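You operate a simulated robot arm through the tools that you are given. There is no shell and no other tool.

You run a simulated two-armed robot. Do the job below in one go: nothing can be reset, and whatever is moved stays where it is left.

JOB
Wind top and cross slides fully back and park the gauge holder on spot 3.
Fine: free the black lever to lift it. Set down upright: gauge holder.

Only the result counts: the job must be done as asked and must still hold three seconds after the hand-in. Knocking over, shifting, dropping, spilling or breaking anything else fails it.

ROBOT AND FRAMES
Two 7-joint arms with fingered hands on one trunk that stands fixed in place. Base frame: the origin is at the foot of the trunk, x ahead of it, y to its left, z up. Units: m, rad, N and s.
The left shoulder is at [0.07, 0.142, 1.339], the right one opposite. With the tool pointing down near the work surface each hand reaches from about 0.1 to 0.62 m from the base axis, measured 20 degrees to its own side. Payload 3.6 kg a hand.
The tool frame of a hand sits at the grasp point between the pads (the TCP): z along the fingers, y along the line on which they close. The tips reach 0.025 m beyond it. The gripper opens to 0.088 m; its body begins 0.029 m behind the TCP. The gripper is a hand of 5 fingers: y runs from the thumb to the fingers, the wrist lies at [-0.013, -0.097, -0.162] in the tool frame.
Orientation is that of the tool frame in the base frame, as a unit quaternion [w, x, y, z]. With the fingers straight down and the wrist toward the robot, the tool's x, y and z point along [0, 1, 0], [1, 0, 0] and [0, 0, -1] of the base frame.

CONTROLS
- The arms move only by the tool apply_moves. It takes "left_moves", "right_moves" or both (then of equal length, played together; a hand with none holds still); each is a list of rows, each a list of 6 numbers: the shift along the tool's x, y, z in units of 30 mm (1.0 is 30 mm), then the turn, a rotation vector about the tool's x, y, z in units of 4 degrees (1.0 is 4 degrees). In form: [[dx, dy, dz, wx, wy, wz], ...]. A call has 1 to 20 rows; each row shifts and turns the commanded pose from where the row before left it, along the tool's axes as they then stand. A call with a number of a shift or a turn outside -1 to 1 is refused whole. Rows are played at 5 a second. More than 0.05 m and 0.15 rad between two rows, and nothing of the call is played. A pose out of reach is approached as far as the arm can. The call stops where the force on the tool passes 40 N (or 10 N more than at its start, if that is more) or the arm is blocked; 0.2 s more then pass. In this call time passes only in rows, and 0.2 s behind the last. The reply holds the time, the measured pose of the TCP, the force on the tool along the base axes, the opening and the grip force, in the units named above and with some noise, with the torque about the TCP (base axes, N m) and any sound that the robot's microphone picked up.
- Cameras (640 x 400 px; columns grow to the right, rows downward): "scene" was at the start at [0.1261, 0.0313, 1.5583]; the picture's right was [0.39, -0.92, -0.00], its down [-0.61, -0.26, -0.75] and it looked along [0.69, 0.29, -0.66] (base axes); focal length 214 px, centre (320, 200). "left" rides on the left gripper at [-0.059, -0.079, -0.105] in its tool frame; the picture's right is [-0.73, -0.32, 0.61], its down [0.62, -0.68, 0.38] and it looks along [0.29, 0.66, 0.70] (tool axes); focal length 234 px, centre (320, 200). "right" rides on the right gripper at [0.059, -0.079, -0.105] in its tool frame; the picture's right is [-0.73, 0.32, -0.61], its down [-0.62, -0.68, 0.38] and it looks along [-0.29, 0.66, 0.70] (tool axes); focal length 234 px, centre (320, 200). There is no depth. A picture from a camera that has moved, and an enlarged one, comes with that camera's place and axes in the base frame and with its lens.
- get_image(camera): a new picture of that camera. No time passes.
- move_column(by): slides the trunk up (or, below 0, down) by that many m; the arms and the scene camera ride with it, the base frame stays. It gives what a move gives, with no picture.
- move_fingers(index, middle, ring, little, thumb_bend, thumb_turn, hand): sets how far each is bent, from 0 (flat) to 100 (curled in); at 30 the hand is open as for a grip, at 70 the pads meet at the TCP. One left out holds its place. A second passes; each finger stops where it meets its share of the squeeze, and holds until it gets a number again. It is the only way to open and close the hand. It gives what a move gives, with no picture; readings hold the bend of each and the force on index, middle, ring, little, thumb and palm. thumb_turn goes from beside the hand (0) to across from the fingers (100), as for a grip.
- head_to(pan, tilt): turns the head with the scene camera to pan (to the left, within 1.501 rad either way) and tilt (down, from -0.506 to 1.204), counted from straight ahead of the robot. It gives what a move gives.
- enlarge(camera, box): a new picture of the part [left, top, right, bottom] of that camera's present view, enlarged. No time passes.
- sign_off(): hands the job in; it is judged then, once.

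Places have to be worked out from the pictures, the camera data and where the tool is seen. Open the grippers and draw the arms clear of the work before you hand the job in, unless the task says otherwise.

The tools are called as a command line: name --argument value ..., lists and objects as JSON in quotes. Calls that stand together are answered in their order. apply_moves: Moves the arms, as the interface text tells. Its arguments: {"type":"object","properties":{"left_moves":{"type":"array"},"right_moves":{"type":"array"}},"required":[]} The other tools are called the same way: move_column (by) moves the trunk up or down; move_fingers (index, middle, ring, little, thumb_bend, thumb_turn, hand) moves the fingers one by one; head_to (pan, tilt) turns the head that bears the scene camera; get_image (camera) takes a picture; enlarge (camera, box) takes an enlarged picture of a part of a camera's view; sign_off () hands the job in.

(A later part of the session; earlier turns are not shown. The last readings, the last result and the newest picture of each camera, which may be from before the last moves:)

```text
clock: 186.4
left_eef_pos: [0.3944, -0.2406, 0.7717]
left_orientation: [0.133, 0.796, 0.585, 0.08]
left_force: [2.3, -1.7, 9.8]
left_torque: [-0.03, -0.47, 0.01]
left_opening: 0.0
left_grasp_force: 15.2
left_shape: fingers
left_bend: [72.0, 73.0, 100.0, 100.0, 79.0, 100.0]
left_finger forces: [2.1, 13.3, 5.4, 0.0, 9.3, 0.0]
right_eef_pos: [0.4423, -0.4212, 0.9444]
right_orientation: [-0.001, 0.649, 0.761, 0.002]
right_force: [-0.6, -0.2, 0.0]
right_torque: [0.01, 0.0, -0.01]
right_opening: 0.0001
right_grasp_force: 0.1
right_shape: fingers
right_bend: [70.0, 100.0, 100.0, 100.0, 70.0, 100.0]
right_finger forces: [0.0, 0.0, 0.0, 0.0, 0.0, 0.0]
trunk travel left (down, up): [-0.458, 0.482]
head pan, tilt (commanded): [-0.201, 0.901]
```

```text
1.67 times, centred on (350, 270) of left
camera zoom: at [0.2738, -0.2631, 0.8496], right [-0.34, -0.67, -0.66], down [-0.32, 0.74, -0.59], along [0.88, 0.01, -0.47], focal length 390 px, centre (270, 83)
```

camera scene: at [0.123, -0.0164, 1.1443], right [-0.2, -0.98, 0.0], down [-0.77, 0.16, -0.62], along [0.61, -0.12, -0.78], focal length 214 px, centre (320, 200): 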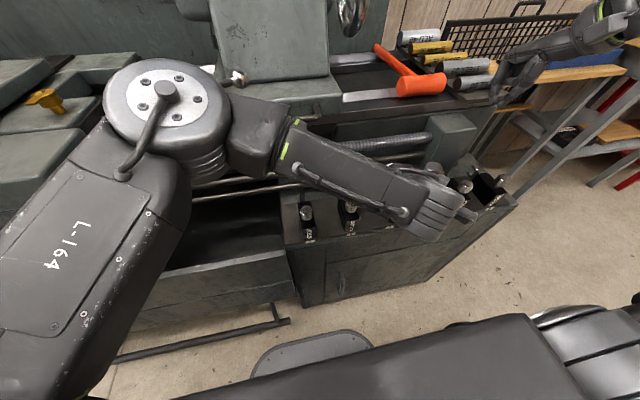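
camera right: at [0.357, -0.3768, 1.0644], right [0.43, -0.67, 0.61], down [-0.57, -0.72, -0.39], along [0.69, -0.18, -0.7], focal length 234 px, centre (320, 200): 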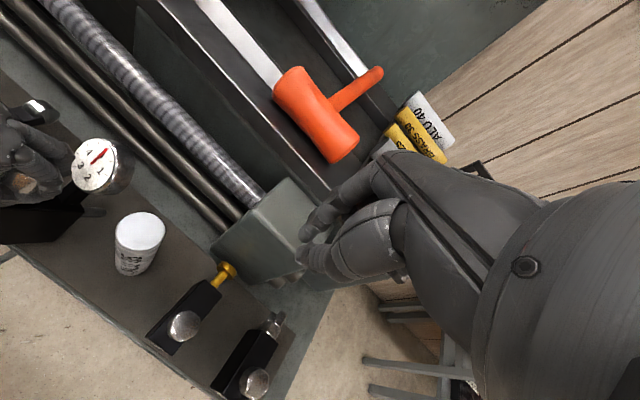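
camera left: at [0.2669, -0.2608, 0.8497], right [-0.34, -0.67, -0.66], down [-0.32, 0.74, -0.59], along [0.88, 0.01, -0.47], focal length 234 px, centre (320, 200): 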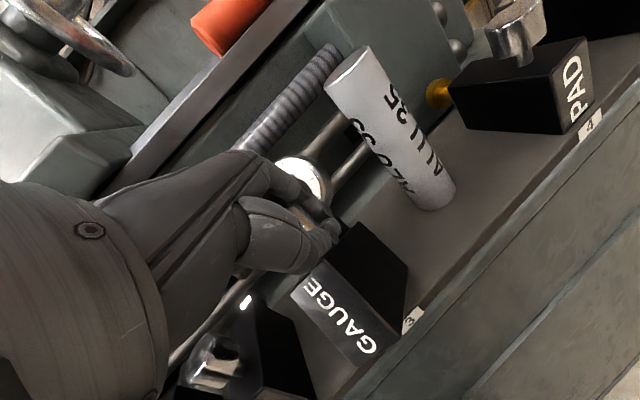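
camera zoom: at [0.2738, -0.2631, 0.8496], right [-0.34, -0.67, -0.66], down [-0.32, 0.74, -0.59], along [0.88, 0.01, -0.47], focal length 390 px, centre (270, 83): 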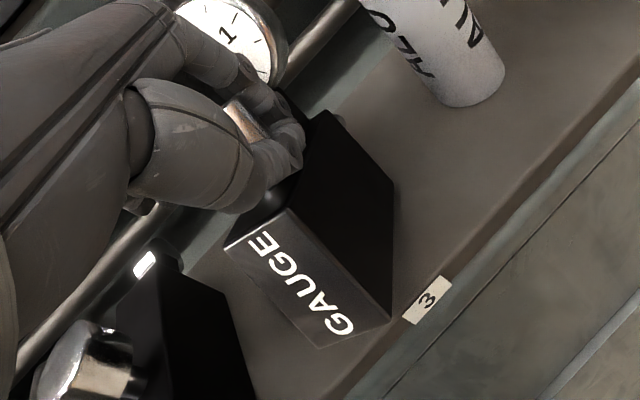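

It is tipping flatter (≈22° left) and the edge is now well behind the neck, so pressing straight down will flatten it. I lower in 5 mm steps.

apply_moves --left_moves '[[0.004, -0.05, 0.159, 0, 0, 0]]'

apply_moves --left_moves '[[0.004, -0.05, 0.159, 0, 0, 0]]'

enlarge --camera "right" --box '[0, 40, 200, 260]'

enlarge --camera "left" --box '[240, 150, 460, 390]'

```text
clock: 186.8
left_eef_pos: [0.3913, -0.2414, 0.7711]
left_orientation: [0.137, 0.796, 0.584, 0.08]
left_force: [-1.7, -4.3, 29.6]
left_torque: [-0.15, -0.69, -0.07]
left_opening: 0.0
left_grasp_force: 29.8
left_shape: fingers
left_bend: [72.0, 75.0, 100.0, 100.0, 80.0, 100.0]
left_finger forces: [0.6, 22.8, 3.2, 0.0, 32.8, 0.0]
right_eef_pos: [0.4403, -0.4202, 0.9468]
right_orientation: [0.002, 0.649, 0.76, 0.002]
right_force: [0.4, -0.5, 0.4]
right_torque: [0.04, -0.02, 0.02]
right_opening: 0.0001
right_grasp_force: 0.1
right_shape: fingers
right_bend: [70.0, 100.0, 100.0, 100.0, 70.0, 100.0]
right_finger forces: [0.1, 0.0, 0.0, 0.1, 0.0, 0.0]
trunk travel left (down, up): [-0.458, 0.482]
head pan, tilt (commanded): [-0.201, 0.901]
```

```text
clock: 187.1
left_eef_pos: [0.3937, -0.2428, 0.7704]
left_orientation: [0.139, 0.796, 0.583, 0.081]
left_force: [-3.1, -1.0, 27.5]
left_torque: [0.06, -0.47, -0.05]
left_opening: 0.0
left_grasp_force: 26.9
left_shape: fingers
left_bend: [72.0, 75.0, 100.0, 100.0, 80.0, 100.0]
left_finger forces: [0.8, 22.7, 2.6, 0.0, 28.4, 0.0]
right_eef_pos: [0.4425, -0.4214, 0.945]
right_orientation: [0.0, 0.65, 0.76, 0.001]
right_force: [0.8, 0.1, 0.3]
right_torque: [0.01, 0.02, 0.0]
right_opening: 0.0
right_grasp_force: 0.1
right_shape: fingers
right_bend: [70.0, 100.0, 100.0, 100.0, 70.0, 100.0]
right_finger forces: [0.1, 0.1, 0.0, 0.0, 0.0, 0.1]
trunk travel left (down, up): [-0.458, 0.482]
head pan, tilt (commanded): [-0.201, 0.901]
stopped in row 1 (left hand): the force on the tool passed its limit at 44 N (the readings are from after the stop); the commanded pose is now the measured one
```

```text
1.82 times, centred on (100, 150) of right
camera zoom: at [0.355, -0.3759, 1.0485], right [0.43, -0.67, 0.61], down [-0.57, -0.72, -0.39], along [0.7, -0.18, -0.69], focal length 426 px, centre (720, 291)
```

zoom: 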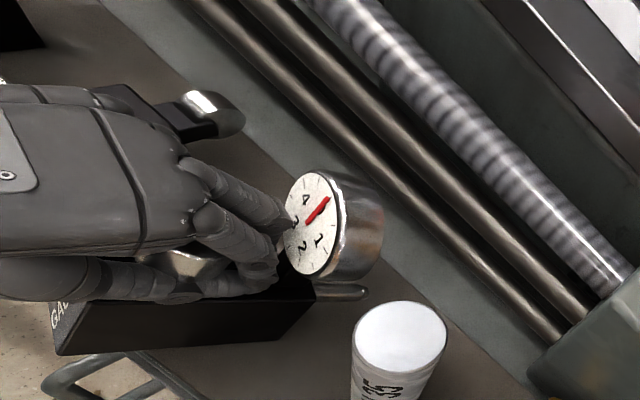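

```text
1.67 times, centred on (350, 270) of left
camera zoom: at [0.2733, -0.2631, 0.8467], right [-0.34, -0.68, -0.65], down [-0.32, 0.74, -0.6], along [0.89, 0.0, -0.46], focal length 390 px, centre (270, 83)
```

zoom: 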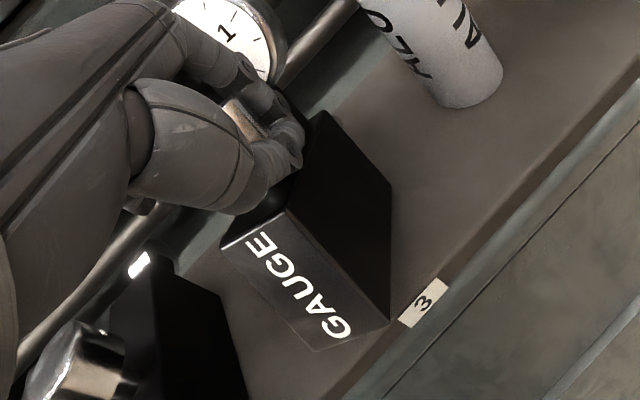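

Now the block is nearly flat: yaw ≈−37°, with ~10° pitch and ~10° sideways lean (top to the right). I ease the pressure by 3 mm and shift the knob 8 mm left to straighten the lean.

apply_moves --left_moves '[[0.25, -0.04, -0.128, 0, 0, 0]]'

enlarge --camera "right" --box '[0, 40, 200, 260]'

enlarge --camera "left" --box '[240, 150, 460, 390]'

```text
clock: 187.5
left_eef_pos: [0.3947, -0.2342, 0.7706]
left_orientation: [0.136, 0.796, 0.584, 0.08]
left_force: [0.2, -5.0, 15.4]
left_torque: [-0.43, -0.43, -0.03]
left_opening: 0.0003
left_grasp_force: 24.9
left_shape: fingers
left_bend: [72.0, 74.0, 100.0, 100.0, 81.0, 100.0]
left_finger forces: [0.1, 15.8, 4.6, 0.0, 29.7, 0.1]
right_eef_pos: [0.4419, -0.4209, 0.9442]
right_orientation: [0.0, 0.65, 0.76, 0.002]
right_force: [0.6, -0.8, 0.7]
right_torque: [-0.01, 0.0, -0.01]
right_opening: 0.0
right_grasp_force: 0.0
right_shape: fingers
right_bend: [70.0, 100.0, 100.0, 100.0, 70.0, 100.0]
right_finger forces: [0.1, 0.0, 0.1, 0.0, 0.1, 0.0]
trunk travel left (down, up): [-0.458, 0.482]
head pan, tilt (commanded): [-0.201, 0.901]
```

```text
1.82 times, centred on (100, 150) of right
camera zoom: at [0.3553, -0.3763, 1.0481], right [0.43, -0.67, 0.61], down [-0.57, -0.72, -0.39], along [0.7, -0.18, -0.69], focal length 426 px, centre (720, 291)
```

zoom: 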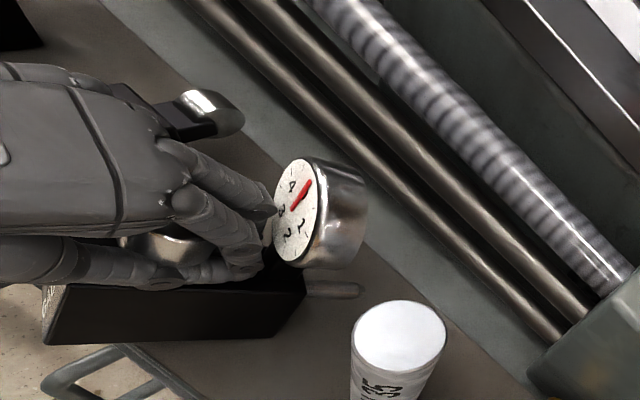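

```text
1.67 times, centred on (350, 270) of left
camera zoom: at [0.2735, -0.255, 0.8478], right [-0.34, -0.68, -0.65], down [-0.32, 0.74, -0.6], along [0.88, 0.01, -0.47], focal length 390 px, centre (270, 83)
```

zoom: 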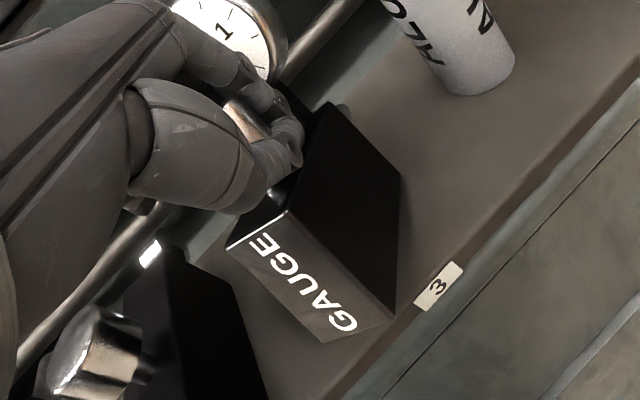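

Better (≈12° total now). I shift another 8 mm left with 2 mm up to straighten it further before letting go.

apply_moves --left_moves '[[0.25, -0.06, -0.1, 0, 0, 0]]'

enlarge --camera "right" --box '[0, 40, 200, 260]'

enlarge --camera "left" --box '[240, 150, 460, 390]'

```text
clock: 187.9
left_eef_pos: [0.3957, -0.2255, 0.7724]
left_orientation: [0.134, 0.797, 0.584, 0.08]
left_force: [2.4, -3.4, 6.8]
left_torque: [-0.33, -0.4, -0.04]
left_opening: 0.0001
left_grasp_force: 22.0
left_shape: fingers
left_bend: [72.0, 73.0, 100.0, 100.0, 81.0, 100.0]
left_finger forces: [0.5, 10.6, 4.4, 0.0, 28.3, 0.1]
right_eef_pos: [0.4435, -0.4215, 0.943]
right_orientation: [0.0, 0.649, 0.76, 0.001]
right_force: [-0.1, -0.5, -0.7]
right_torque: [-0.01, -0.01, -0.01]
right_opening: 0.0
right_grasp_force: 0.1
right_shape: fingers
right_bend: [70.0, 100.0, 100.0, 100.0, 70.0, 100.0]
right_finger forces: [0.1, 0.0, 0.1, 0.1, 0.1, 0.1]
trunk travel left (down, up): [-0.458, 0.482]
head pan, tilt (commanded): [-0.201, 0.901]
```

```text
1.82 times, centred on (100, 150) of right
camera zoom: at [0.3565, -0.3763, 1.0476], right [0.43, -0.67, 0.61], down [-0.57, -0.72, -0.39], along [0.7, -0.18, -0.7], focal length 426 px, centre (720, 291)
```

zoom: 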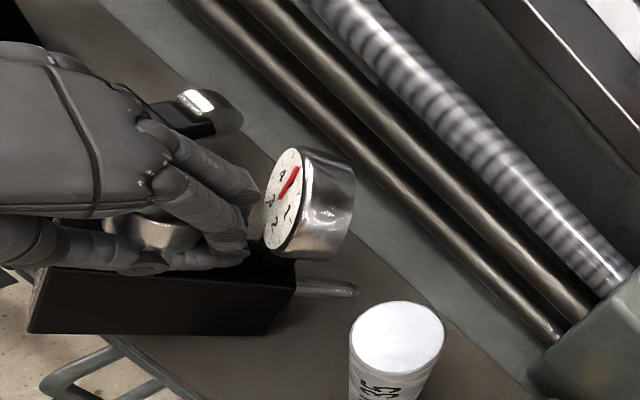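

```text
1.67 times, centred on (350, 270) of left
camera zoom: at [0.2747, -0.247, 0.8485], right [-0.34, -0.67, -0.66], down [-0.32, 0.74, -0.59], along [0.88, 0.01, -0.47], focal length 390 px, centre (270, 83)
```

zoom: 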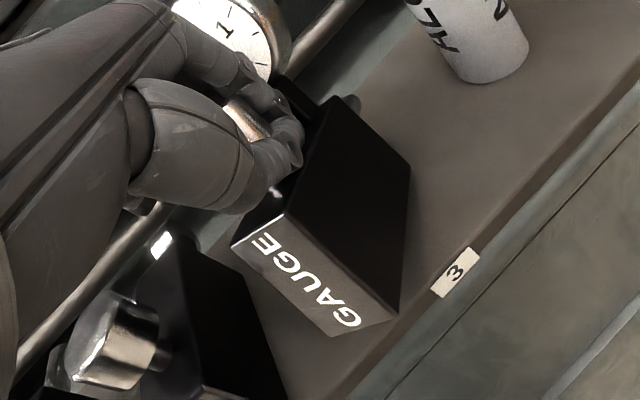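

The block is pressed against the fingertips, so it follows the hand; I therefore rotate the hand itself ~11° about the x-axis in small steps to bring the block upright.

apply_moves --left_moves '[[0, 0.03, -0.06, -0.277, -0.836, -0.254]]'

apply_moves --left_moves '[[0, 0.0, 0, -0.277, -0.836, -0.254]]'

enlarge --camera "right" --box '[0, 40, 200, 260]'

enlarge --camera "left" --box '[240, 150, 460, 390]'

```text
clock: 188.3
left_eef_pos: [0.3949, -0.226, 0.7717]
left_orientation: [0.159, 0.793, 0.586, 0.061]
left_force: [0.9, 0.3, -2.7]
left_torque: [0.03, -0.11, 0.01]
left_opening: 0.0
left_grasp_force: 10.6
left_shape: fingers
left_bend: [72.0, 73.0, 100.0, 100.0, 79.0, 100.0]
left_finger forces: [2.9, 5.5, 3.0, 0.1, 9.0, 0.0]
right_eef_pos: [0.444, -0.4211, 0.9419]
right_orientation: [0.0, 0.649, 0.761, 0.001]
right_force: [1.3, 0.3, -0.3]
right_torque: [0.04, 0.01, 0.01]
right_opening: 0.0003
right_grasp_force: 0.1
right_shape: fingers
right_bend: [70.0, 100.0, 100.0, 100.0, 70.0, 100.0]
right_finger forces: [0.0, 0.0, 0.0, 0.0, 0.1, 0.0]
trunk travel left (down, up): [-0.458, 0.482]
head pan, tilt (commanded): [-0.201, 0.901]
```

```text
clock: 188.7
left_eef_pos: [0.3947, -0.2269, 0.7733]
left_orientation: [0.186, 0.786, 0.588, 0.041]
left_force: [-0.4, 0.7, -5.6]
left_torque: [0.04, 0.06, -0.01]
left_opening: 0.0001
left_grasp_force: 9.3
left_shape: fingers
left_bend: [72.0, 73.0, 100.0, 100.0, 79.0, 100.0]
left_finger forces: [3.1, 4.6, 3.1, 0.0, 7.7, 0.0]
right_eef_pos: [0.4437, -0.4212, 0.943]
right_orientation: [-0.001, 0.65, 0.76, 0.001]
right_force: [0.4, 0.0, 0.4]
right_torque: [0.01, 0.04, 0.0]
right_opening: 0.0
right_grasp_force: 0.0
right_shape: fingers
right_bend: [70.0, 100.0, 100.0, 100.0, 70.0, 100.0]
right_finger forces: [0.1, 0.1, 0.0, 0.0, 0.0, 0.0]
trunk travel left (down, up): [-0.458, 0.482]
head pan, tilt (commanded): [-0.201, 0.901]
```

```text
1.82 times, centred on (100, 150) of right
camera zoom: at [0.3574, -0.3764, 1.0472], right [0.43, -0.67, 0.61], down [-0.57, -0.72, -0.39], along [0.69, -0.18, -0.7], focal length 426 px, centre (720, 291)
```

zoom: 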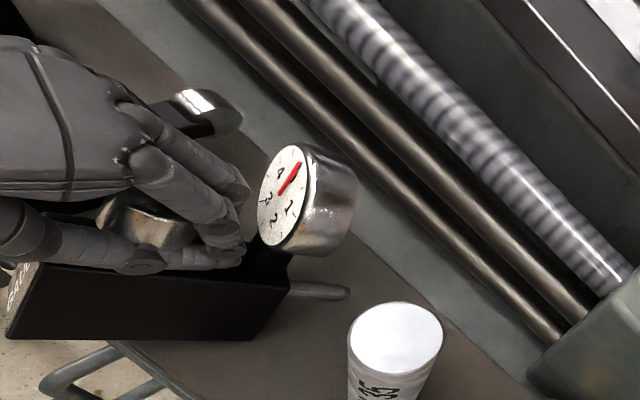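

```text
1.67 times, centred on (350, 270) of left
camera zoom: at [0.2754, -0.2372, 0.8527], right [-0.34, -0.75, -0.56], down [-0.32, 0.66, -0.68], along [0.88, -0.05, -0.47], focal length 390 px, centre (270, 83)
```

zoom: 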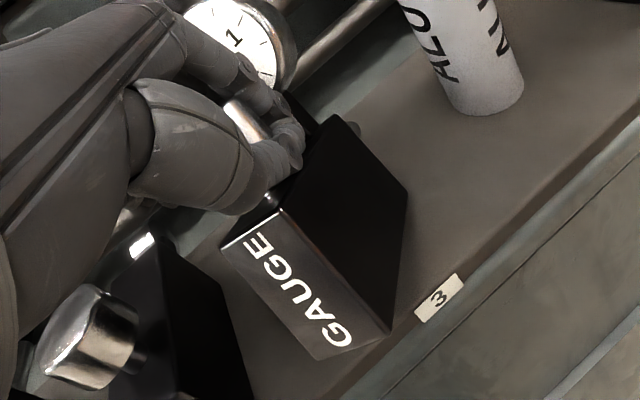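

Now roll is small and only ~13° nose-up remains with the rear edge well behind the neck. I lower in 4 mm steps to let it settle flat.

apply_moves --left_moves '[[0.0206, -0.0454, 0.1236, 0, 0, 0], [0.0206, -0.0454, 0.1236, 0, 0, 0]]'

apply_moves --left_moves '[[0.0206, -0.0454, 0.1236, 0, 0, 0]]'

enlarge --camera "right" --box '[0, 40, 200, 260]'

enlarge --camera "left" --box '[240, 150, 460, 390]'

```text
clock: 189.3
left_eef_pos: [0.3927, -0.2259, 0.7716]
left_orientation: [0.19, 0.785, 0.588, 0.044]
left_force: [-4.2, 4.5, 33.8]
left_torque: [-0.04, -0.3, 0.01]
left_opening: 0.0004
left_grasp_force: 22.2
left_shape: fingers
left_bend: [72.0, 75.0, 100.0, 100.0, 81.0, 100.0]
left_finger forces: [0.7, 19.7, 4.1, 0.1, 19.8, 0.0]
right_eef_pos: [0.4415, -0.4193, 0.9481]
right_orientation: [0.002, 0.65, 0.76, 0.001]
right_force: [0.2, 0.6, -0.1]
right_torque: [0.01, 0.01, -0.03]
right_opening: 0.0002
right_grasp_force: 0.1
right_shape: fingers
right_bend: [70.0, 100.0, 100.0, 100.0, 70.0, 100.0]
right_finger forces: [0.1, 0.0, 0.0, 0.1, 0.1, 0.1]
trunk travel left (down, up): [-0.458, 0.482]
head pan, tilt (commanded): [-0.201, 0.901]
```

```text
clock: 189.7
left_eef_pos: [0.395, -0.2265, 0.77]
left_orientation: [0.193, 0.785, 0.587, 0.044]
left_force: [-2.7, 5.1, 32.7]
left_torque: [0.13, -0.24, 0.06]
left_opening: 0.0
left_grasp_force: 24.8
left_shape: fingers
left_bend: [72.0, 75.0, 100.0, 100.0, 81.0, 100.0]
left_finger forces: [0.6, 20.4, 3.1, 0.1, 25.2, 0.0]
right_eef_pos: [0.4418, -0.4203, 0.9458]
right_orientation: [0.001, 0.649, 0.76, 0.001]
right_force: [-0.3, 0.4, 0.7]
right_torque: [-0.03, 0.02, -0.01]
right_opening: 0.0
right_grasp_force: 0.2
right_shape: fingers
right_bend: [70.0, 100.0, 100.0, 100.0, 70.0, 100.0]
right_finger forces: [0.0, 0.0, 0.1, 0.0, 0.0, 0.0]
trunk travel left (down, up): [-0.458, 0.482]
head pan, tilt (commanded): [-0.201, 0.901]
stopped in row 1 (left hand): the force on the tool passed its limit at 46 N (the readings are from after the stop); the commanded pose is now the measured one
```

```text
1.82 times, centred on (100, 150) of right
camera zoom: at [0.3544, -0.375, 1.0492], right [0.43, -0.67, 0.61], down [-0.57, -0.72, -0.39], along [0.7, -0.18, -0.69], focal length 426 px, centre (720, 291)
```

zoom: 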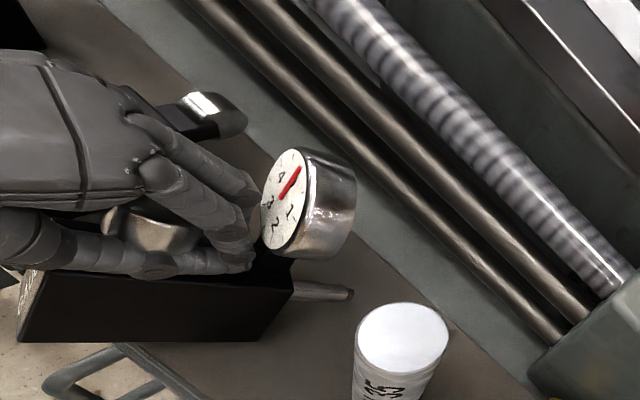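

```text
1.67 times, centred on (350, 270) of left
camera zoom: at [0.2736, -0.2374, 0.8481], right [-0.34, -0.76, -0.56], down [-0.31, 0.65, -0.69], along [0.89, -0.06, -0.45], focal length 390 px, centre (270, 83)
```

zoom: 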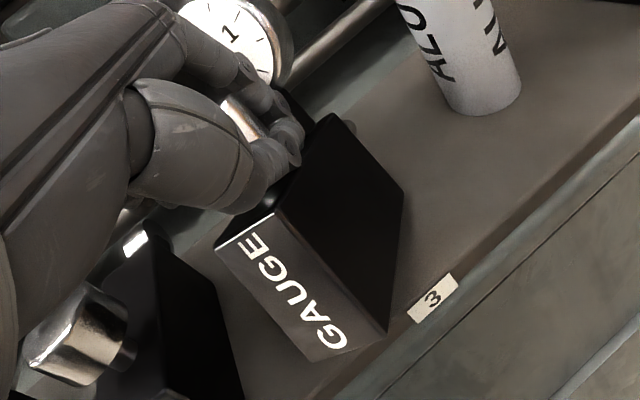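

Readings suggest the fingertips are wedged between knob head and block and hold it nose-up. The rear edge is on the table and the centre of mass is ahead of it, so opening the thumb gently should let it settle flat. I ease the pressure and shift 6 mm back first.

apply_moves --left_moves '[[0.05, 0.18, 0.03, 0, 0, 0]]'

move_fingers --hand "left" --thumb_bend 72

enlarge --camera "right" --box '[0, 40, 200, 260]'

enlarge --camera "left" --box '[240, 150, 460, 390]'

```text
clock: 190.1
left_eef_pos: [0.3994, -0.2275, 0.7699]
left_orientation: [0.191, 0.785, 0.587, 0.044]
left_force: [-3.4, 1.9, 34.0]
left_torque: [-0.16, -0.09, 0.01]
left_opening: 0.0001
left_grasp_force: 24.9
left_shape: fingers
left_bend: [72.0, 75.0, 100.0, 100.0, 80.0, 100.0]
left_finger forces: [0.2, 17.4, 5.0, 0.0, 26.3, 0.0]
right_eef_pos: [0.4411, -0.4212, 0.9461]
right_orientation: [0.001, 0.65, 0.76, 0.001]
right_force: [-0.6, -0.5, -0.9]
right_torque: [-0.03, -0.01, 0.01]
right_opening: 0.0
right_grasp_force: 0.1
right_shape: fingers
right_bend: [70.0, 100.0, 100.0, 100.0, 70.0, 100.0]
right_finger forces: [0.0, 0.0, 0.0, 0.0, 0.1, 0.0]
trunk travel left (down, up): [-0.458, 0.482]
head pan, tilt (commanded): [-0.201, 0.901]
```

```text
clock: 191.1
left_eef_pos: [0.398, -0.2272, 0.77]
left_orientation: [0.191, 0.786, 0.587, 0.043]
left_force: [-0.5, 2.4, 40.9]
left_torque: [-0.27, -0.47, 0.12]
left_opening: 0.0
left_grasp_force: 35.1
left_shape: fingers
left_bend: [72.0, 75.0, 100.0, 100.0, 76.0, 100.0]
left_finger forces: [0.5, 20.3, 4.7, 0.0, 44.1, 0.0]
right_eef_pos: [0.441, -0.4189, 0.9457]
right_orientation: [0.003, 0.65, 0.76, 0.002]
right_force: [-0.5, 0.1, -0.3]
right_torque: [-0.02, 0.0, 0.01]
right_opening: 0.0
right_grasp_force: 0.1
right_shape: fingers
right_bend: [70.0, 100.0, 100.0, 100.0, 70.0, 100.0]
right_finger forces: [0.0, 0.0, 0.1, 0.1, 0.0, 0.0]
trunk travel left (down, up): [-0.458, 0.482]
head pan, tilt (commanded): [-0.201, 0.901]
```

```text
1.82 times, centred on (100, 150) of right
camera zoom: at [0.3529, -0.3743, 1.05], right [0.43, -0.67, 0.61], down [-0.57, -0.72, -0.39], along [0.7, -0.18, -0.69], focal length 426 px, centre (720, 291)
```

zoom: 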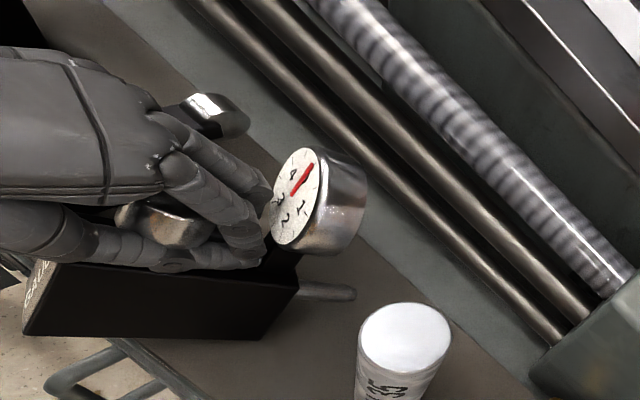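

```text
1.67 times, centred on (350, 270) of left
camera zoom: at [0.2778, -0.2365, 0.8478], right [-0.34, -0.76, -0.56], down [-0.31, 0.65, -0.69], along [0.89, -0.06, -0.46], focal length 390 px, centre (270, 83)
```

zoom: 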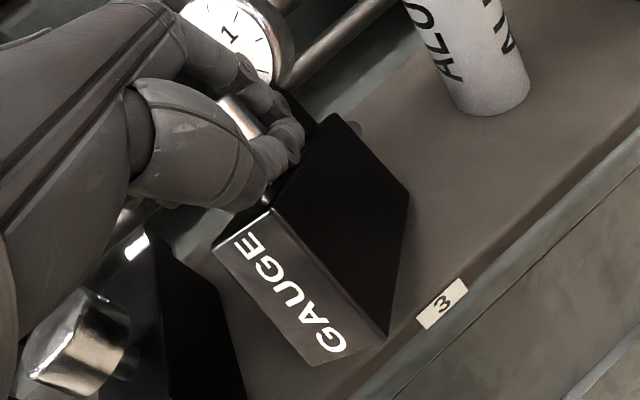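

Still pressed hard. I raise the hand 4 mm before opening further.

apply_moves --left_moves '[[-0.0206, 0.0454, -0.1236, 0, 0, 0]]'

enlarge --camera "right" --box '[0, 40, 200, 260]'

```text
clock: 191.5
left_eef_pos: [0.3989, -0.2261, 0.7716]
left_orientation: [0.187, 0.786, 0.587, 0.042]
left_force: [1.4, 0.7, 19.8]
left_torque: [-0.23, -0.31, 0.08]
left_opening: 0.0002
left_grasp_force: 25.8
left_shape: fingers
left_bend: [72.0, 75.0, 100.0, 100.0, 76.0, 100.0]
left_finger forces: [0.6, 12.2, 4.1, 0.1, 34.7, 0.1]
right_eef_pos: [0.4407, -0.4206, 0.9433]
right_orientation: [0.0, 0.649, 0.76, 0.001]
right_force: [0.0, -0.1, 0.6]
right_torque: [0.0, 0.0, 0.04]
right_opening: 0.0
right_grasp_force: 0.1
right_shape: fingers
right_bend: [70.0, 100.0, 100.0, 100.0, 70.0, 100.0]
right_finger forces: [0.0, 0.0, 0.0, 0.0, 0.1, 0.0]
trunk travel left (down, up): [-0.458, 0.482]
head pan, tilt (commanded): [-0.201, 0.901]
```

```text
1.82 times, centred on (100, 150) of right
camera zoom: at [0.3551, -0.3757, 1.0482], right [0.43, -0.67, 0.61], down [-0.57, -0.72, -0.39], along [0.7, -0.18, -0.69], focal length 426 px, centre (720, 291)
```

zoom: 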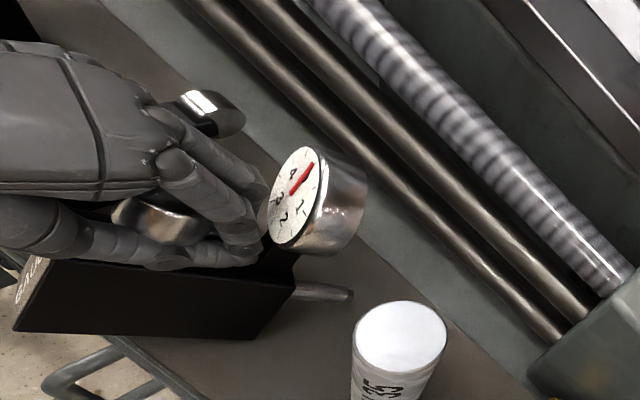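

Still 20 N; another 4 mm up.

apply_moves --left_moves '[[-0.0206, 0.0454, -0.1236, 0, 0, 0]]'

enlarge --camera "right" --box '[0, 40, 200, 260]'

enlarge --camera "left" --box '[240, 150, 460, 390]'

```text
clock: 191.9
left_eef_pos: [0.4011, -0.227, 0.7721]
left_orientation: [0.186, 0.786, 0.587, 0.042]
left_force: [1.3, -2.0, -1.4]
left_torque: [-0.14, -0.14, -0.02]
left_opening: 0.0
left_grasp_force: 17.0
left_shape: fingers
left_bend: [72.0, 73.0, 100.0, 100.0, 77.0, 100.0]
left_finger forces: [2.4, 2.3, 2.9, 0.0, 25.9, 0.1]
right_eef_pos: [0.4438, -0.4223, 0.9436]
right_orientation: [0.0, 0.65, 0.76, 0.001]
right_force: [-0.3, 0.0, 0.4]
right_torque: [-0.02, -0.04, -0.02]
right_opening: 0.0
right_grasp_force: 0.0
right_shape: fingers
right_bend: [70.0, 100.0, 100.0, 100.0, 70.0, 100.0]
right_finger forces: [0.1, 0.0, 0.0, 0.0, 0.1, 0.0]
trunk travel left (down, up): [-0.458, 0.482]
head pan, tilt (commanded): [-0.201, 0.901]
```

```text
1.82 times, centred on (100, 150) of right
camera zoom: at [0.3571, -0.377, 1.0467], right [0.43, -0.67, 0.61], down [-0.57, -0.72, -0.39], along [0.69, -0.18, -0.7], focal length 426 px, centre (720, 291)
```

zoom: 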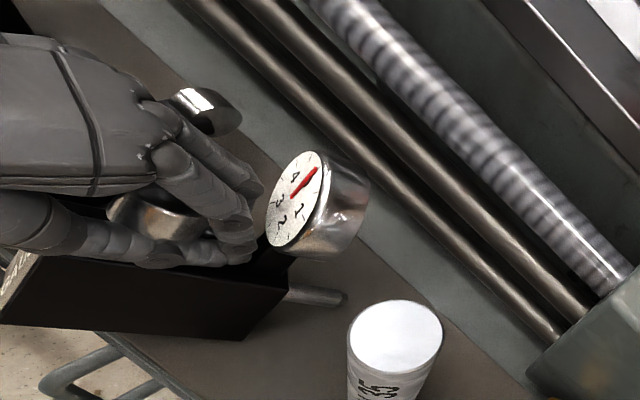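

```text
1.67 times, centred on (350, 270) of left
camera zoom: at [0.2807, -0.2381, 0.8515], right [-0.34, -0.75, -0.56], down [-0.32, 0.66, -0.68], along [0.88, -0.06, -0.47], focal length 390 px, centre (270, 83)
```

zoom: 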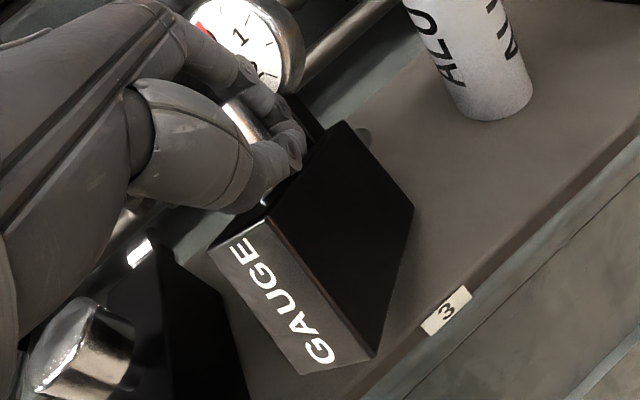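

The block droops whenever unloaded but is nearly flat when lightly pressed. I press down ~3 mm again and then open thumb, index and middle together just enough to free the knob head.

apply_moves --left_moves '[[0.0155, -0.034, 0.0927, 0, 0, 0]]'

move_fingers --hand "left" --index 54 --middle 54 --thumb_bend 48

enlarge --camera "right" --box '[0, 40, 200, 260]'

enlarge --camera "left" --box '[240, 150, 460, 390]'

```text
clock: 192.3
left_eef_pos: [0.4008, -0.2275, 0.7738]
left_orientation: [0.19, 0.786, 0.587, 0.043]
left_force: [-0.9, -0.3, 5.9]
left_torque: [-0.12, 0.0, -0.02]
left_opening: 0.0
left_grasp_force: 17.9
left_shape: fingers
left_bend: [72.0, 73.0, 100.0, 100.0, 76.0, 100.0]
left_finger forces: [2.7, 3.2, 2.8, 0.1, 27.3, 0.0]
right_eef_pos: [0.4424, -0.4214, 0.9444]
right_orientation: [0.0, 0.65, 0.76, 0.001]
right_force: [0.5, -0.3, -0.2]
right_torque: [-0.02, 0.03, 0.0]
right_opening: 0.0
right_grasp_force: 0.2
right_shape: fingers
right_bend: [70.0, 100.0, 100.0, 100.0, 70.0, 100.0]
right_finger forces: [0.0, 0.0, 0.1, 0.0, 0.0, 0.0]
trunk travel left (down, up): [-0.458, 0.482]
head pan, tilt (commanded): [-0.201, 0.901]
```

```text
clock: 193.3
left_eef_pos: [0.4001, -0.2279, 0.7738]
left_orientation: [0.189, 0.785, 0.588, 0.043]
left_force: [1.1, 0.1, 18.6]
left_torque: [-0.19, -0.21, 0.04]
left_opening: 0.0
left_grasp_force: 32.8
left_shape: fingers
left_bend: [65.0, 61.0, 100.0, 100.0, 76.0, 100.0]
left_finger forces: [19.9, 8.8, 2.4, 0.1, 34.1, 0.1]
right_eef_pos: [0.4425, -0.421, 0.9462]
right_orientation: [0.002, 0.649, 0.761, 0.001]
right_force: [-0.1, -0.3, 0.1]
right_torque: [0.0, 0.0, 0.01]
right_opening: 0.0
right_grasp_force: 0.1
right_shape: fingers
right_bend: [70.0, 100.0, 100.0, 100.0, 70.0, 100.0]
right_finger forces: [0.1, 0.0, 0.0, 0.0, 0.1, 0.0]
trunk travel left (down, up): [-0.458, 0.482]
head pan, tilt (commanded): [-0.201, 0.901]
```

```text
1.82 times, centred on (100, 150) of right
camera zoom: at [0.355, -0.3758, 1.0486], right [0.43, -0.67, 0.61], down [-0.57, -0.72, -0.39], along [0.7, -0.18, -0.69], focal length 426 px, centre (720, 291)
```

zoom: 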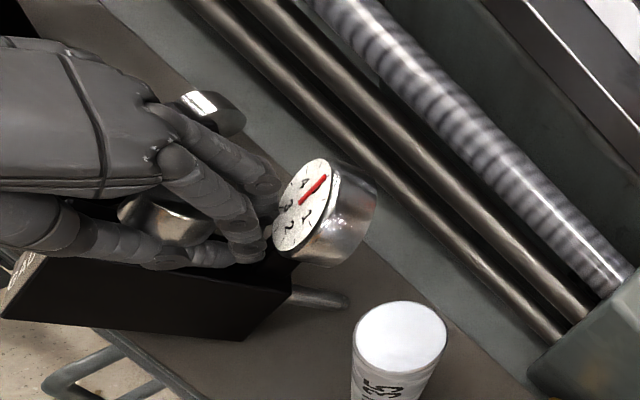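

```text
1.67 times, centred on (350, 270) of left
camera zoom: at [0.2798, -0.2379, 0.8518], right [-0.34, -0.76, -0.56], down [-0.31, 0.65, -0.69], along [0.89, -0.06, -0.46], focal length 390 px, centre (270, 83)
```

zoom: 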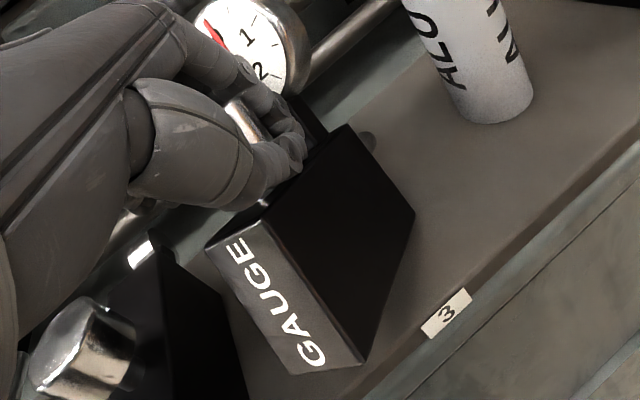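

The thumb is hooked past the thin neck (it cannot open), while the index now pushes the dial. I first relax index/middle again and then swing the thumb sideways to unhook it.

move_fingers --hand "left" --index 66 --middle 64 --thumb_bend 78

move_fingers --hand "left" --thumb_turn 80

enlarge --camera "right" --box '[0, 40, 200, 260]'

enlarge --camera "left" --box '[240, 150, 460, 390]'

```text
clock: 194.3
left_eef_pos: [0.3995, -0.2269, 0.7725]
left_orientation: [0.189, 0.786, 0.587, 0.043]
left_force: [-2.6, 1.4, 7.4]
left_torque: [0.1, 0.16, -0.01]
left_opening: 0.0001
left_grasp_force: 19.1
left_shape: fingers
left_bend: [71.0, 65.0, 100.0, 100.0, 77.0, 100.0]
left_finger forces: [19.9, 1.0, 4.0, 0.1, 13.7, 0.0]
right_eef_pos: [0.4423, -0.4221, 0.9448]
right_orientation: [0.0, 0.649, 0.761, 0.001]
right_force: [0.4, 0.3, 0.8]
right_torque: [-0.01, -0.01, 0.0]
right_opening: 0.0
right_grasp_force: 0.0
right_shape: fingers
right_bend: [70.0, 100.0, 100.0, 100.0, 70.0, 100.0]
right_finger forces: [0.0, 0.0, 0.0, 0.0, 0.1, 0.0]
trunk travel left (down, up): [-0.458, 0.482]
head pan, tilt (commanded): [-0.201, 0.901]
```

```text
clock: 195.3
left_eef_pos: [0.4013, -0.2278, 0.7722]
left_orientation: [0.189, 0.786, 0.587, 0.042]
left_force: [-2.0, 1.3, 4.0]
left_torque: [0.09, 0.04, 0.06]
left_opening: 0.0017
left_grasp_force: 7.7
left_shape: fingers
left_bend: [66.0, 66.0, 100.0, 100.0, 78.0, 82.0]
left_finger forces: [10.2, 3.7, 2.3, 0.0, 0.1, 0.1]
right_eef_pos: [0.4437, -0.4212, 0.9447]
right_orientation: [0.0, 0.649, 0.76, 0.001]
right_force: [-0.2, -0.4, 0.6]
right_torque: [-0.01, 0.02, 0.01]
right_opening: 0.0
right_grasp_force: 0.0
right_shape: fingers
right_bend: [70.0, 100.0, 100.0, 100.0, 70.0, 100.0]
right_finger forces: [0.0, 0.0, 0.0, 0.1, 0.0, 0.0]
trunk travel left (down, up): [-0.458, 0.482]
head pan, tilt (commanded): [-0.201, 0.901]
```

```text
1.82 times, centred on (100, 150) of right
camera zoom: at [0.3561, -0.3762, 1.0479], right [0.43, -0.67, 0.61], down [-0.57, -0.72, -0.39], along [0.7, -0.18, -0.69], focal length 426 px, centre (720, 291)
```

zoom: 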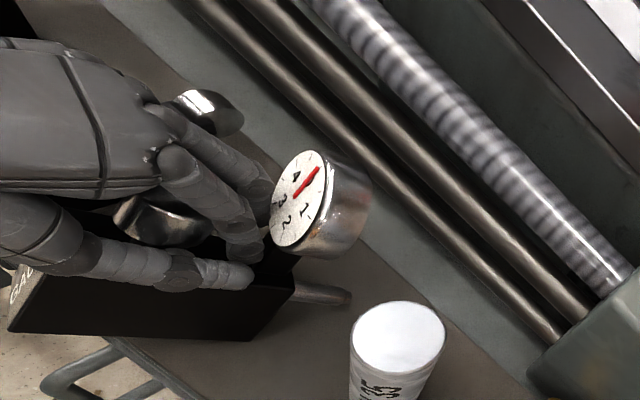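

```text
1.67 times, centred on (350, 270) of left
camera zoom: at [0.2805, -0.2382, 0.8508], right [-0.34, -0.75, -0.56], down [-0.32, 0.65, -0.69], along [0.89, -0.06, -0.46], focal length 390 px, centre (270, 83)
```

zoom: 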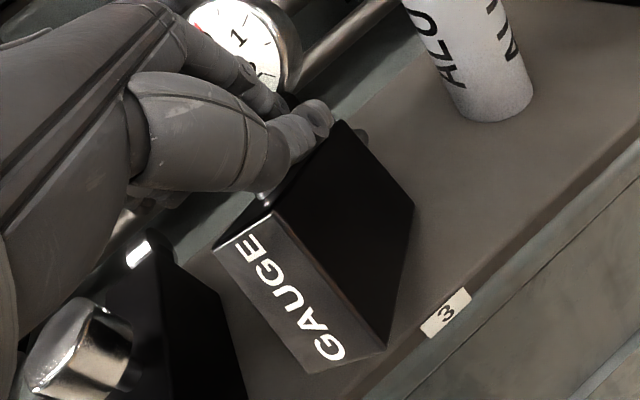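

The thumb is free now (0.1 N). I open it towards the front, keeping the others.

move_fingers --hand "left" --thumb_bend 35

enlarge --camera "right" --box '[0, 40, 200, 260]'

enlarge --camera "left" --box '[240, 150, 460, 390]'

```text
clock: 196.3
left_eef_pos: [0.401, -0.2276, 0.7723]
left_orientation: [0.189, 0.786, 0.587, 0.043]
left_force: [-1.2, 0.8, 4.2]
left_torque: [0.05, 0.03, 0.0]
left_opening: 0.0429
left_grasp_force: 7.4
left_shape: fingers
left_bend: [67.0, 66.0, 100.0, 100.0, 35.0, 79.0]
left_finger forces: [9.7, 3.3, 2.5, 0.0, 0.1, 0.0]
right_eef_pos: [0.4431, -0.4212, 0.9451]
right_orientation: [0.0, 0.649, 0.76, 0.001]
right_force: [-0.4, 0.0, 0.6]
right_torque: [0.0, -0.04, -0.03]
right_opening: 0.0
right_grasp_force: 0.0
right_shape: fingers
right_bend: [70.0, 100.0, 100.0, 100.0, 70.0, 100.0]
right_finger forces: [0.1, 0.1, 0.0, 0.0, 0.0, 0.1]
trunk travel left (down, up): [-0.458, 0.482]
head pan, tilt (commanded): [-0.201, 0.901]
```

```text
1.82 times, centred on (100, 150) of right
camera zoom: at [0.3561, -0.3763, 1.0479], right [0.43, -0.67, 0.61], down [-0.57, -0.72, -0.39], along [0.7, -0.18, -0.69], focal length 426 px, centre (720, 291)
```

zoom: 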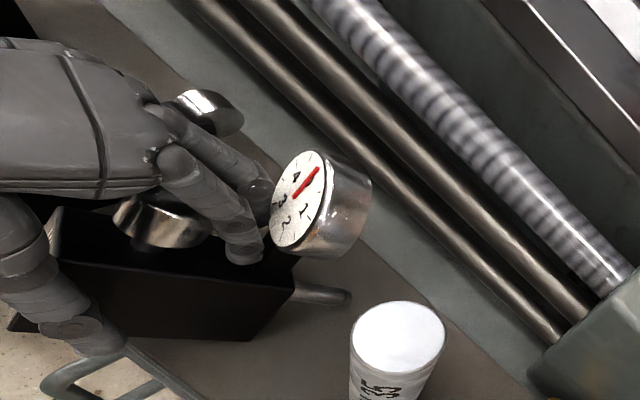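

```text
1.67 times, centred on (350, 270) of left
camera zoom: at [0.2804, -0.2382, 0.8509], right [-0.34, -0.75, -0.56], down [-0.32, 0.65, -0.69], along [0.89, -0.06, -0.46], focal length 390 px, centre (270, 83)
```

zoom: 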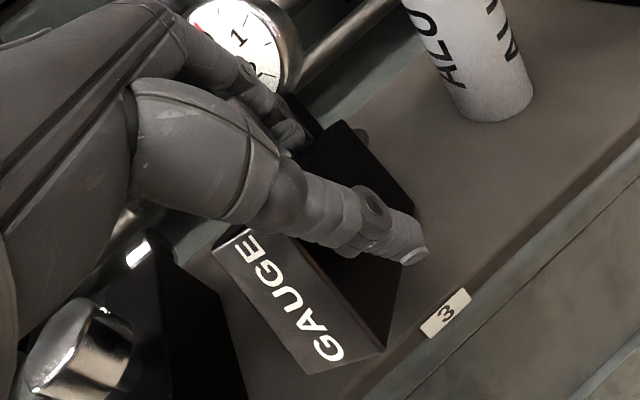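

Thumb is clear in front. Now I open index and middle slightly so they come out from under the knob head.

move_fingers --hand "left" --index 61 --middle 58

enlarge --camera "right" --box '[0, 40, 200, 260]'

enlarge --camera "left" --box '[240, 150, 460, 390]'

```text
clock: 197.3
left_eef_pos: [0.4013, -0.2281, 0.7731]
left_orientation: [0.19, 0.786, 0.587, 0.043]
left_force: [-2.4, 1.6, 1.4]
left_torque: [0.03, 0.09, -0.01]
left_opening: 0.0471
left_grasp_force: 8.1
left_shape: fingers
left_bend: [63.0, 62.0, 100.0, 100.0, 35.0, 79.0]
left_finger forces: [9.0, 4.6, 2.4, 0.1, 0.0, 0.0]
right_eef_pos: [0.4447, -0.4216, 0.9439]
right_orientation: [-0.001, 0.649, 0.761, 0.001]
right_force: [-0.5, -0.8, -1.4]
right_torque: [0.01, -0.05, 0.04]
right_opening: 0.0
right_grasp_force: 0.1
right_shape: fingers
right_bend: [70.0, 100.0, 100.0, 100.0, 70.0, 100.0]
right_finger forces: [0.1, 0.1, 0.0, 0.1, 0.1, 0.1]
trunk travel left (down, up): [-0.458, 0.482]
head pan, tilt (commanded): [-0.201, 0.901]
```

```text
1.82 times, centred on (100, 150) of right
camera zoom: at [0.3562, -0.3764, 1.0478], right [0.43, -0.67, 0.61], down [-0.57, -0.72, -0.39], along [0.7, -0.18, -0.7], focal length 426 px, centre (720, 291)
```

zoom: 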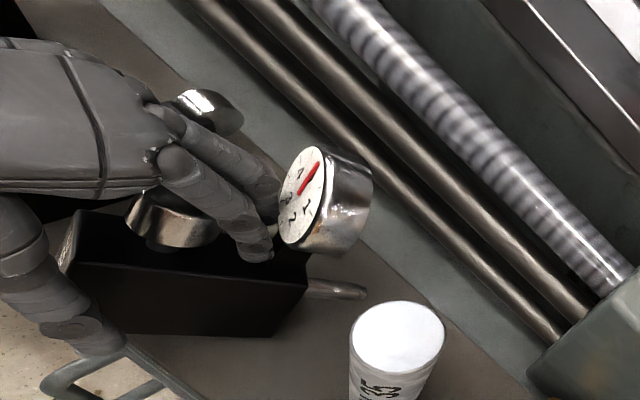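

```text
1.67 times, centred on (350, 270) of left
camera zoom: at [0.2805, -0.2384, 0.8508], right [-0.34, -0.75, -0.56], down [-0.32, 0.65, -0.69], along [0.89, -0.06, -0.46], focal length 390 px, centre (270, 83)
```

zoom: 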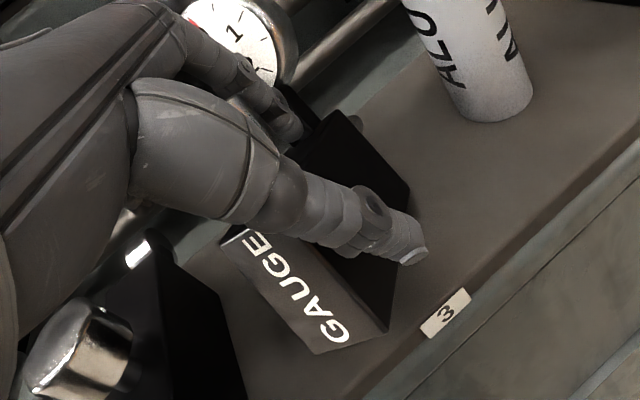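

The block settled flatter and the fingers now sit behind the knob head. I withdraw along the finger axis in small steps, watching the contact forces.

apply_moves --left_moves '[[0, 0, -0.27, 0, 0, 0]]'

enlarge --camera "right" --box '[0, 40, 200, 260]'

enlarge --camera "left" --box '[240, 150, 460, 390]'

```text
clock: 197.7
left_eef_pos: [0.3983, -0.2261, 0.7797]
left_orientation: [0.189, 0.786, 0.587, 0.043]
left_force: [-0.5, 0.6, -0.7]
left_torque: [-0.03, 0.04, 0.01]
left_opening: 0.0492
left_grasp_force: 0.7
left_shape: fingers
left_bend: [62.0, 58.0, 100.0, 100.0, 35.0, 79.0]
left_finger forces: [0.9, 0.0, 0.0, 0.0, 0.0, 0.0]
right_eef_pos: [0.4439, -0.4217, 0.9443]
right_orientation: [0.0, 0.65, 0.76, 0.001]
right_force: [-0.1, -0.5, -0.1]
right_torque: [0.0, 0.01, 0.0]
right_opening: 0.0
right_grasp_force: 0.0
right_shape: fingers
right_bend: [70.0, 100.0, 100.0, 100.0, 70.0, 100.0]
right_finger forces: [0.0, 0.0, 0.0, 0.0, 0.0, 0.0]
trunk travel left (down, up): [-0.458, 0.482]
head pan, tilt (commanded): [-0.201, 0.901]
```

```text
1.82 times, centred on (100, 150) of right
camera zoom: at [0.3561, -0.3764, 1.0479], right [0.43, -0.67, 0.61], down [-0.57, -0.72, -0.39], along [0.7, -0.18, -0.69], focal length 426 px, centre (720, 291)
```

zoom: 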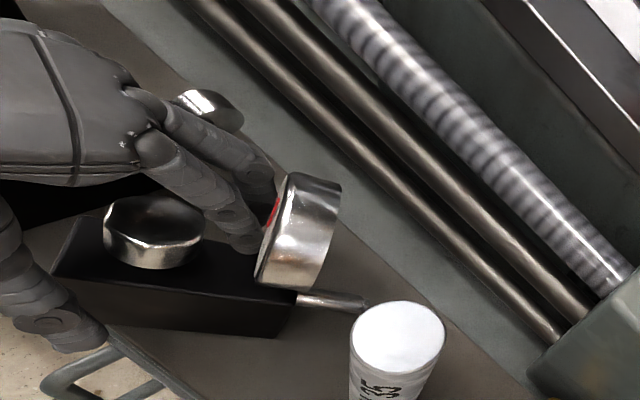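

```text
1.67 times, centred on (350, 270) of left
camera zoom: at [0.2779, -0.2363, 0.8583], right [-0.34, -0.75, -0.56], down [-0.32, 0.65, -0.69], along [0.89, -0.06, -0.46], focal length 390 px, centre (270, 83)
```

zoom: 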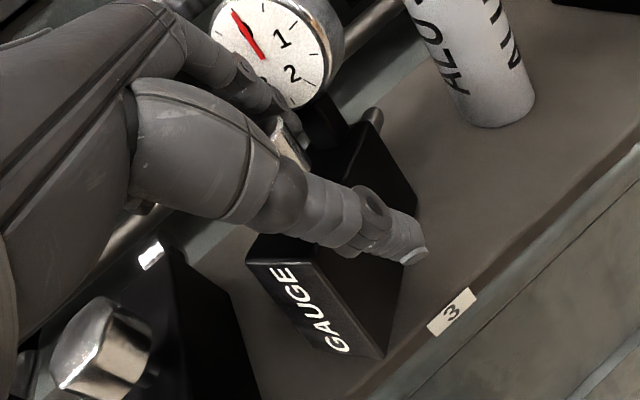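

The holder has dropped flat and stands upright by itself, forces near zero. I continue withdrawing along the finger axis.

apply_moves --left_moves '[[0, 0, -0.3, 0, 0, 0]]'

apply_moves --left_moves '[[0, 0, -0.4, 0, 0, 0]]'

enlarge --camera "right" --box '[0, 40, 200, 260]'

```text
clock: 198.1
left_eef_pos: [0.3961, -0.2233, 0.7875]
left_orientation: [0.188, 0.786, 0.588, 0.042]
left_force: [-0.5, -0.2, 1.1]
left_torque: [-0.04, -0.04, 0.01]
left_opening: 0.0499
left_grasp_force: 0.1
left_shape: fingers
left_bend: [61.0, 57.0, 100.0, 100.0, 35.0, 79.0]
left_finger forces: [0.1, 0.1, 0.0, 0.0, 0.0, 0.0]
right_eef_pos: [0.4437, -0.4217, 0.9429]
right_orientation: [-0.001, 0.65, 0.76, 0.001]
right_force: [-0.3, -0.6, -0.1]
right_torque: [-0.01, -0.02, 0.0]
right_opening: 0.0002
right_grasp_force: 0.0
right_shape: fingers
right_bend: [70.0, 100.0, 100.0, 100.0, 70.0, 100.0]
right_finger forces: [0.0, 0.0, 0.1, 0.0, 0.1, 0.1]
trunk travel left (down, up): [-0.458, 0.482]
head pan, tilt (commanded): [-0.201, 0.901]
```

```text
clock: 198.5
left_eef_pos: [0.3927, -0.2213, 0.7999]
left_orientation: [0.188, 0.786, 0.587, 0.043]
left_force: [0.7, -0.1, -0.9]
left_torque: [0.01, 0.03, -0.01]
left_opening: 0.05
left_grasp_force: 0.1
left_shape: fingers
left_bend: [61.0, 57.0, 100.0, 100.0, 35.0, 79.0]
left_finger forces: [0.2, 0.0, 0.1, 0.1, 0.0, 0.0]
right_eef_pos: [0.4431, -0.4217, 0.9435]
right_orientation: [0.0, 0.65, 0.76, 0.001]
right_force: [0.2, 0.7, 0.2]
right_torque: [0.0, 0.0, 0.01]
right_opening: 0.0
right_grasp_force: 0.0
right_shape: fingers
right_bend: [70.0, 100.0, 100.0, 100.0, 70.0, 100.0]
right_finger forces: [0.0, 0.0, 0.0, 0.1, 0.1, 0.1]
trunk travel left (down, up): [-0.458, 0.482]
head pan, tilt (commanded): [-0.201, 0.901]
```

```text
1.82 times, centred on (100, 150) of right
camera zoom: at [0.3563, -0.3765, 1.0477], right [0.43, -0.67, 0.61], down [-0.57, -0.72, -0.39], along [0.7, -0.18, -0.7], focal length 426 px, centre (720, 291)
```

zoom: 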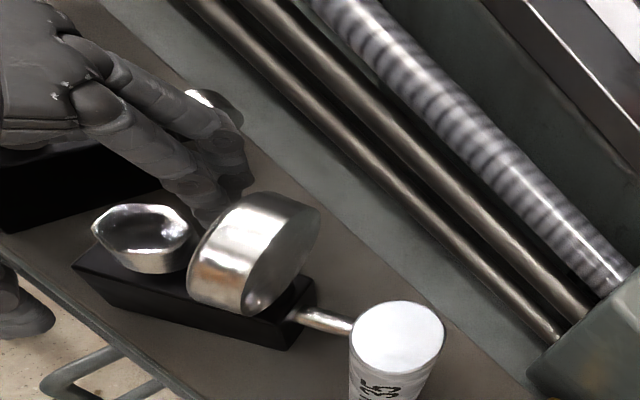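

The gauge holder stands upright on its own at spot 3: block centre ≈(0.401, −0.240) versus the spot's (0.402, −0.243), clear of ALU 35. I withdraw the left hand further up and look.

apply_moves --left_moves '[[0, 0, -0.8, 0, 0, 0], [0, 0, -0.9, 0, 0, 0], [0, 0, -0.9, 0, 0, 0]]'

get_image --camera "right"

get_image --camera "left"

get_image --camera "scene"

```text
clock: 199.3
left_eef_pos: [0.3686, -0.2019, 0.8722]
left_orientation: [0.189, 0.786, 0.587, 0.043]
left_force: [-0.4, 0.9, 1.0]
left_torque: [0.02, 0.02, 0.02]
left_opening: 0.0501
left_grasp_force: 0.0
left_shape: fingers
left_bend: [61.0, 57.0, 100.0, 100.0, 35.0, 79.0]
left_finger forces: [0.0, 0.0, 0.0, 0.0, 0.0, 0.0]
right_eef_pos: [0.4429, -0.4218, 0.9442]
right_orientation: [0.0, 0.65, 0.76, 0.002]
right_force: [-0.3, 0.2, 0.4]
right_torque: [0.05, -0.01, 0.01]
right_opening: 0.0
right_grasp_force: 0.0
right_shape: fingers
right_bend: [70.0, 100.0, 100.0, 100.0, 70.0, 100.0]
right_finger forces: [0.0, 0.1, 0.0, 0.0, 0.0, 0.0]
trunk travel left (down, up): [-0.458, 0.482]
head pan, tilt (commanded): [-0.201, 0.901]
```

```text
taken
camera right: at [0.3561, -0.3764, 1.0478], right [0.43, -0.67, 0.61], down [-0.57, -0.72, -0.39], along [0.7, -0.18, -0.69], focal length 234 px, centre (320, 200)
```

right: 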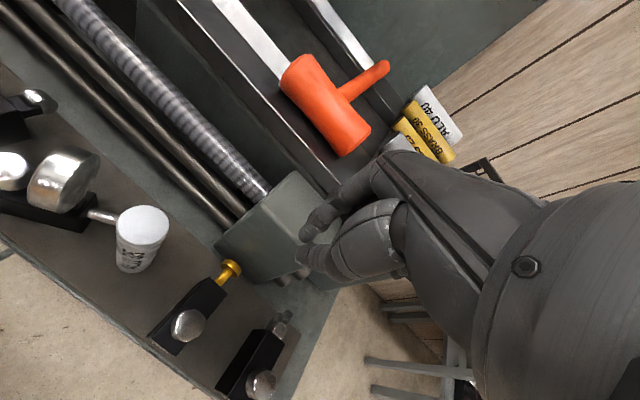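

```text
taken
camera left: at [0.2492, -0.2114, 0.9506], right [-0.34, -0.75, -0.56], down [-0.32, 0.65, -0.69], along [0.89, -0.06, -0.46], focal length 234 px, centre (320, 200)
```

left: 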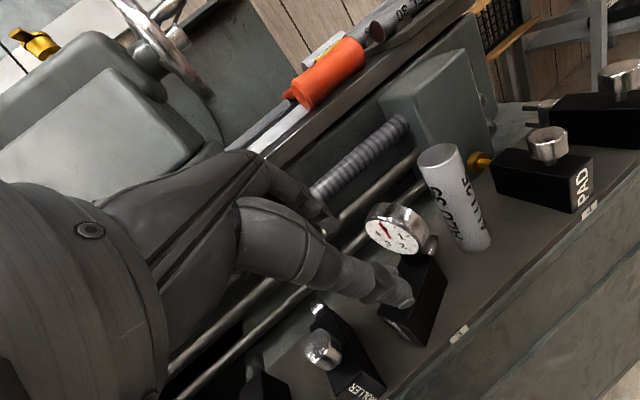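

```text
taken
camera scene: at [0.1221, -0.016, 1.1274], right [-0.2, -0.98, 0.0], down [-0.77, 0.16, -0.62], along [0.61, -0.12, -0.78], focal length 214 px, centre (320, 200)
```

scene: 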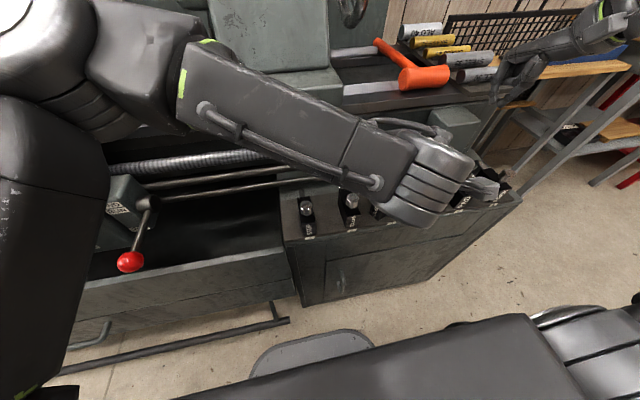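

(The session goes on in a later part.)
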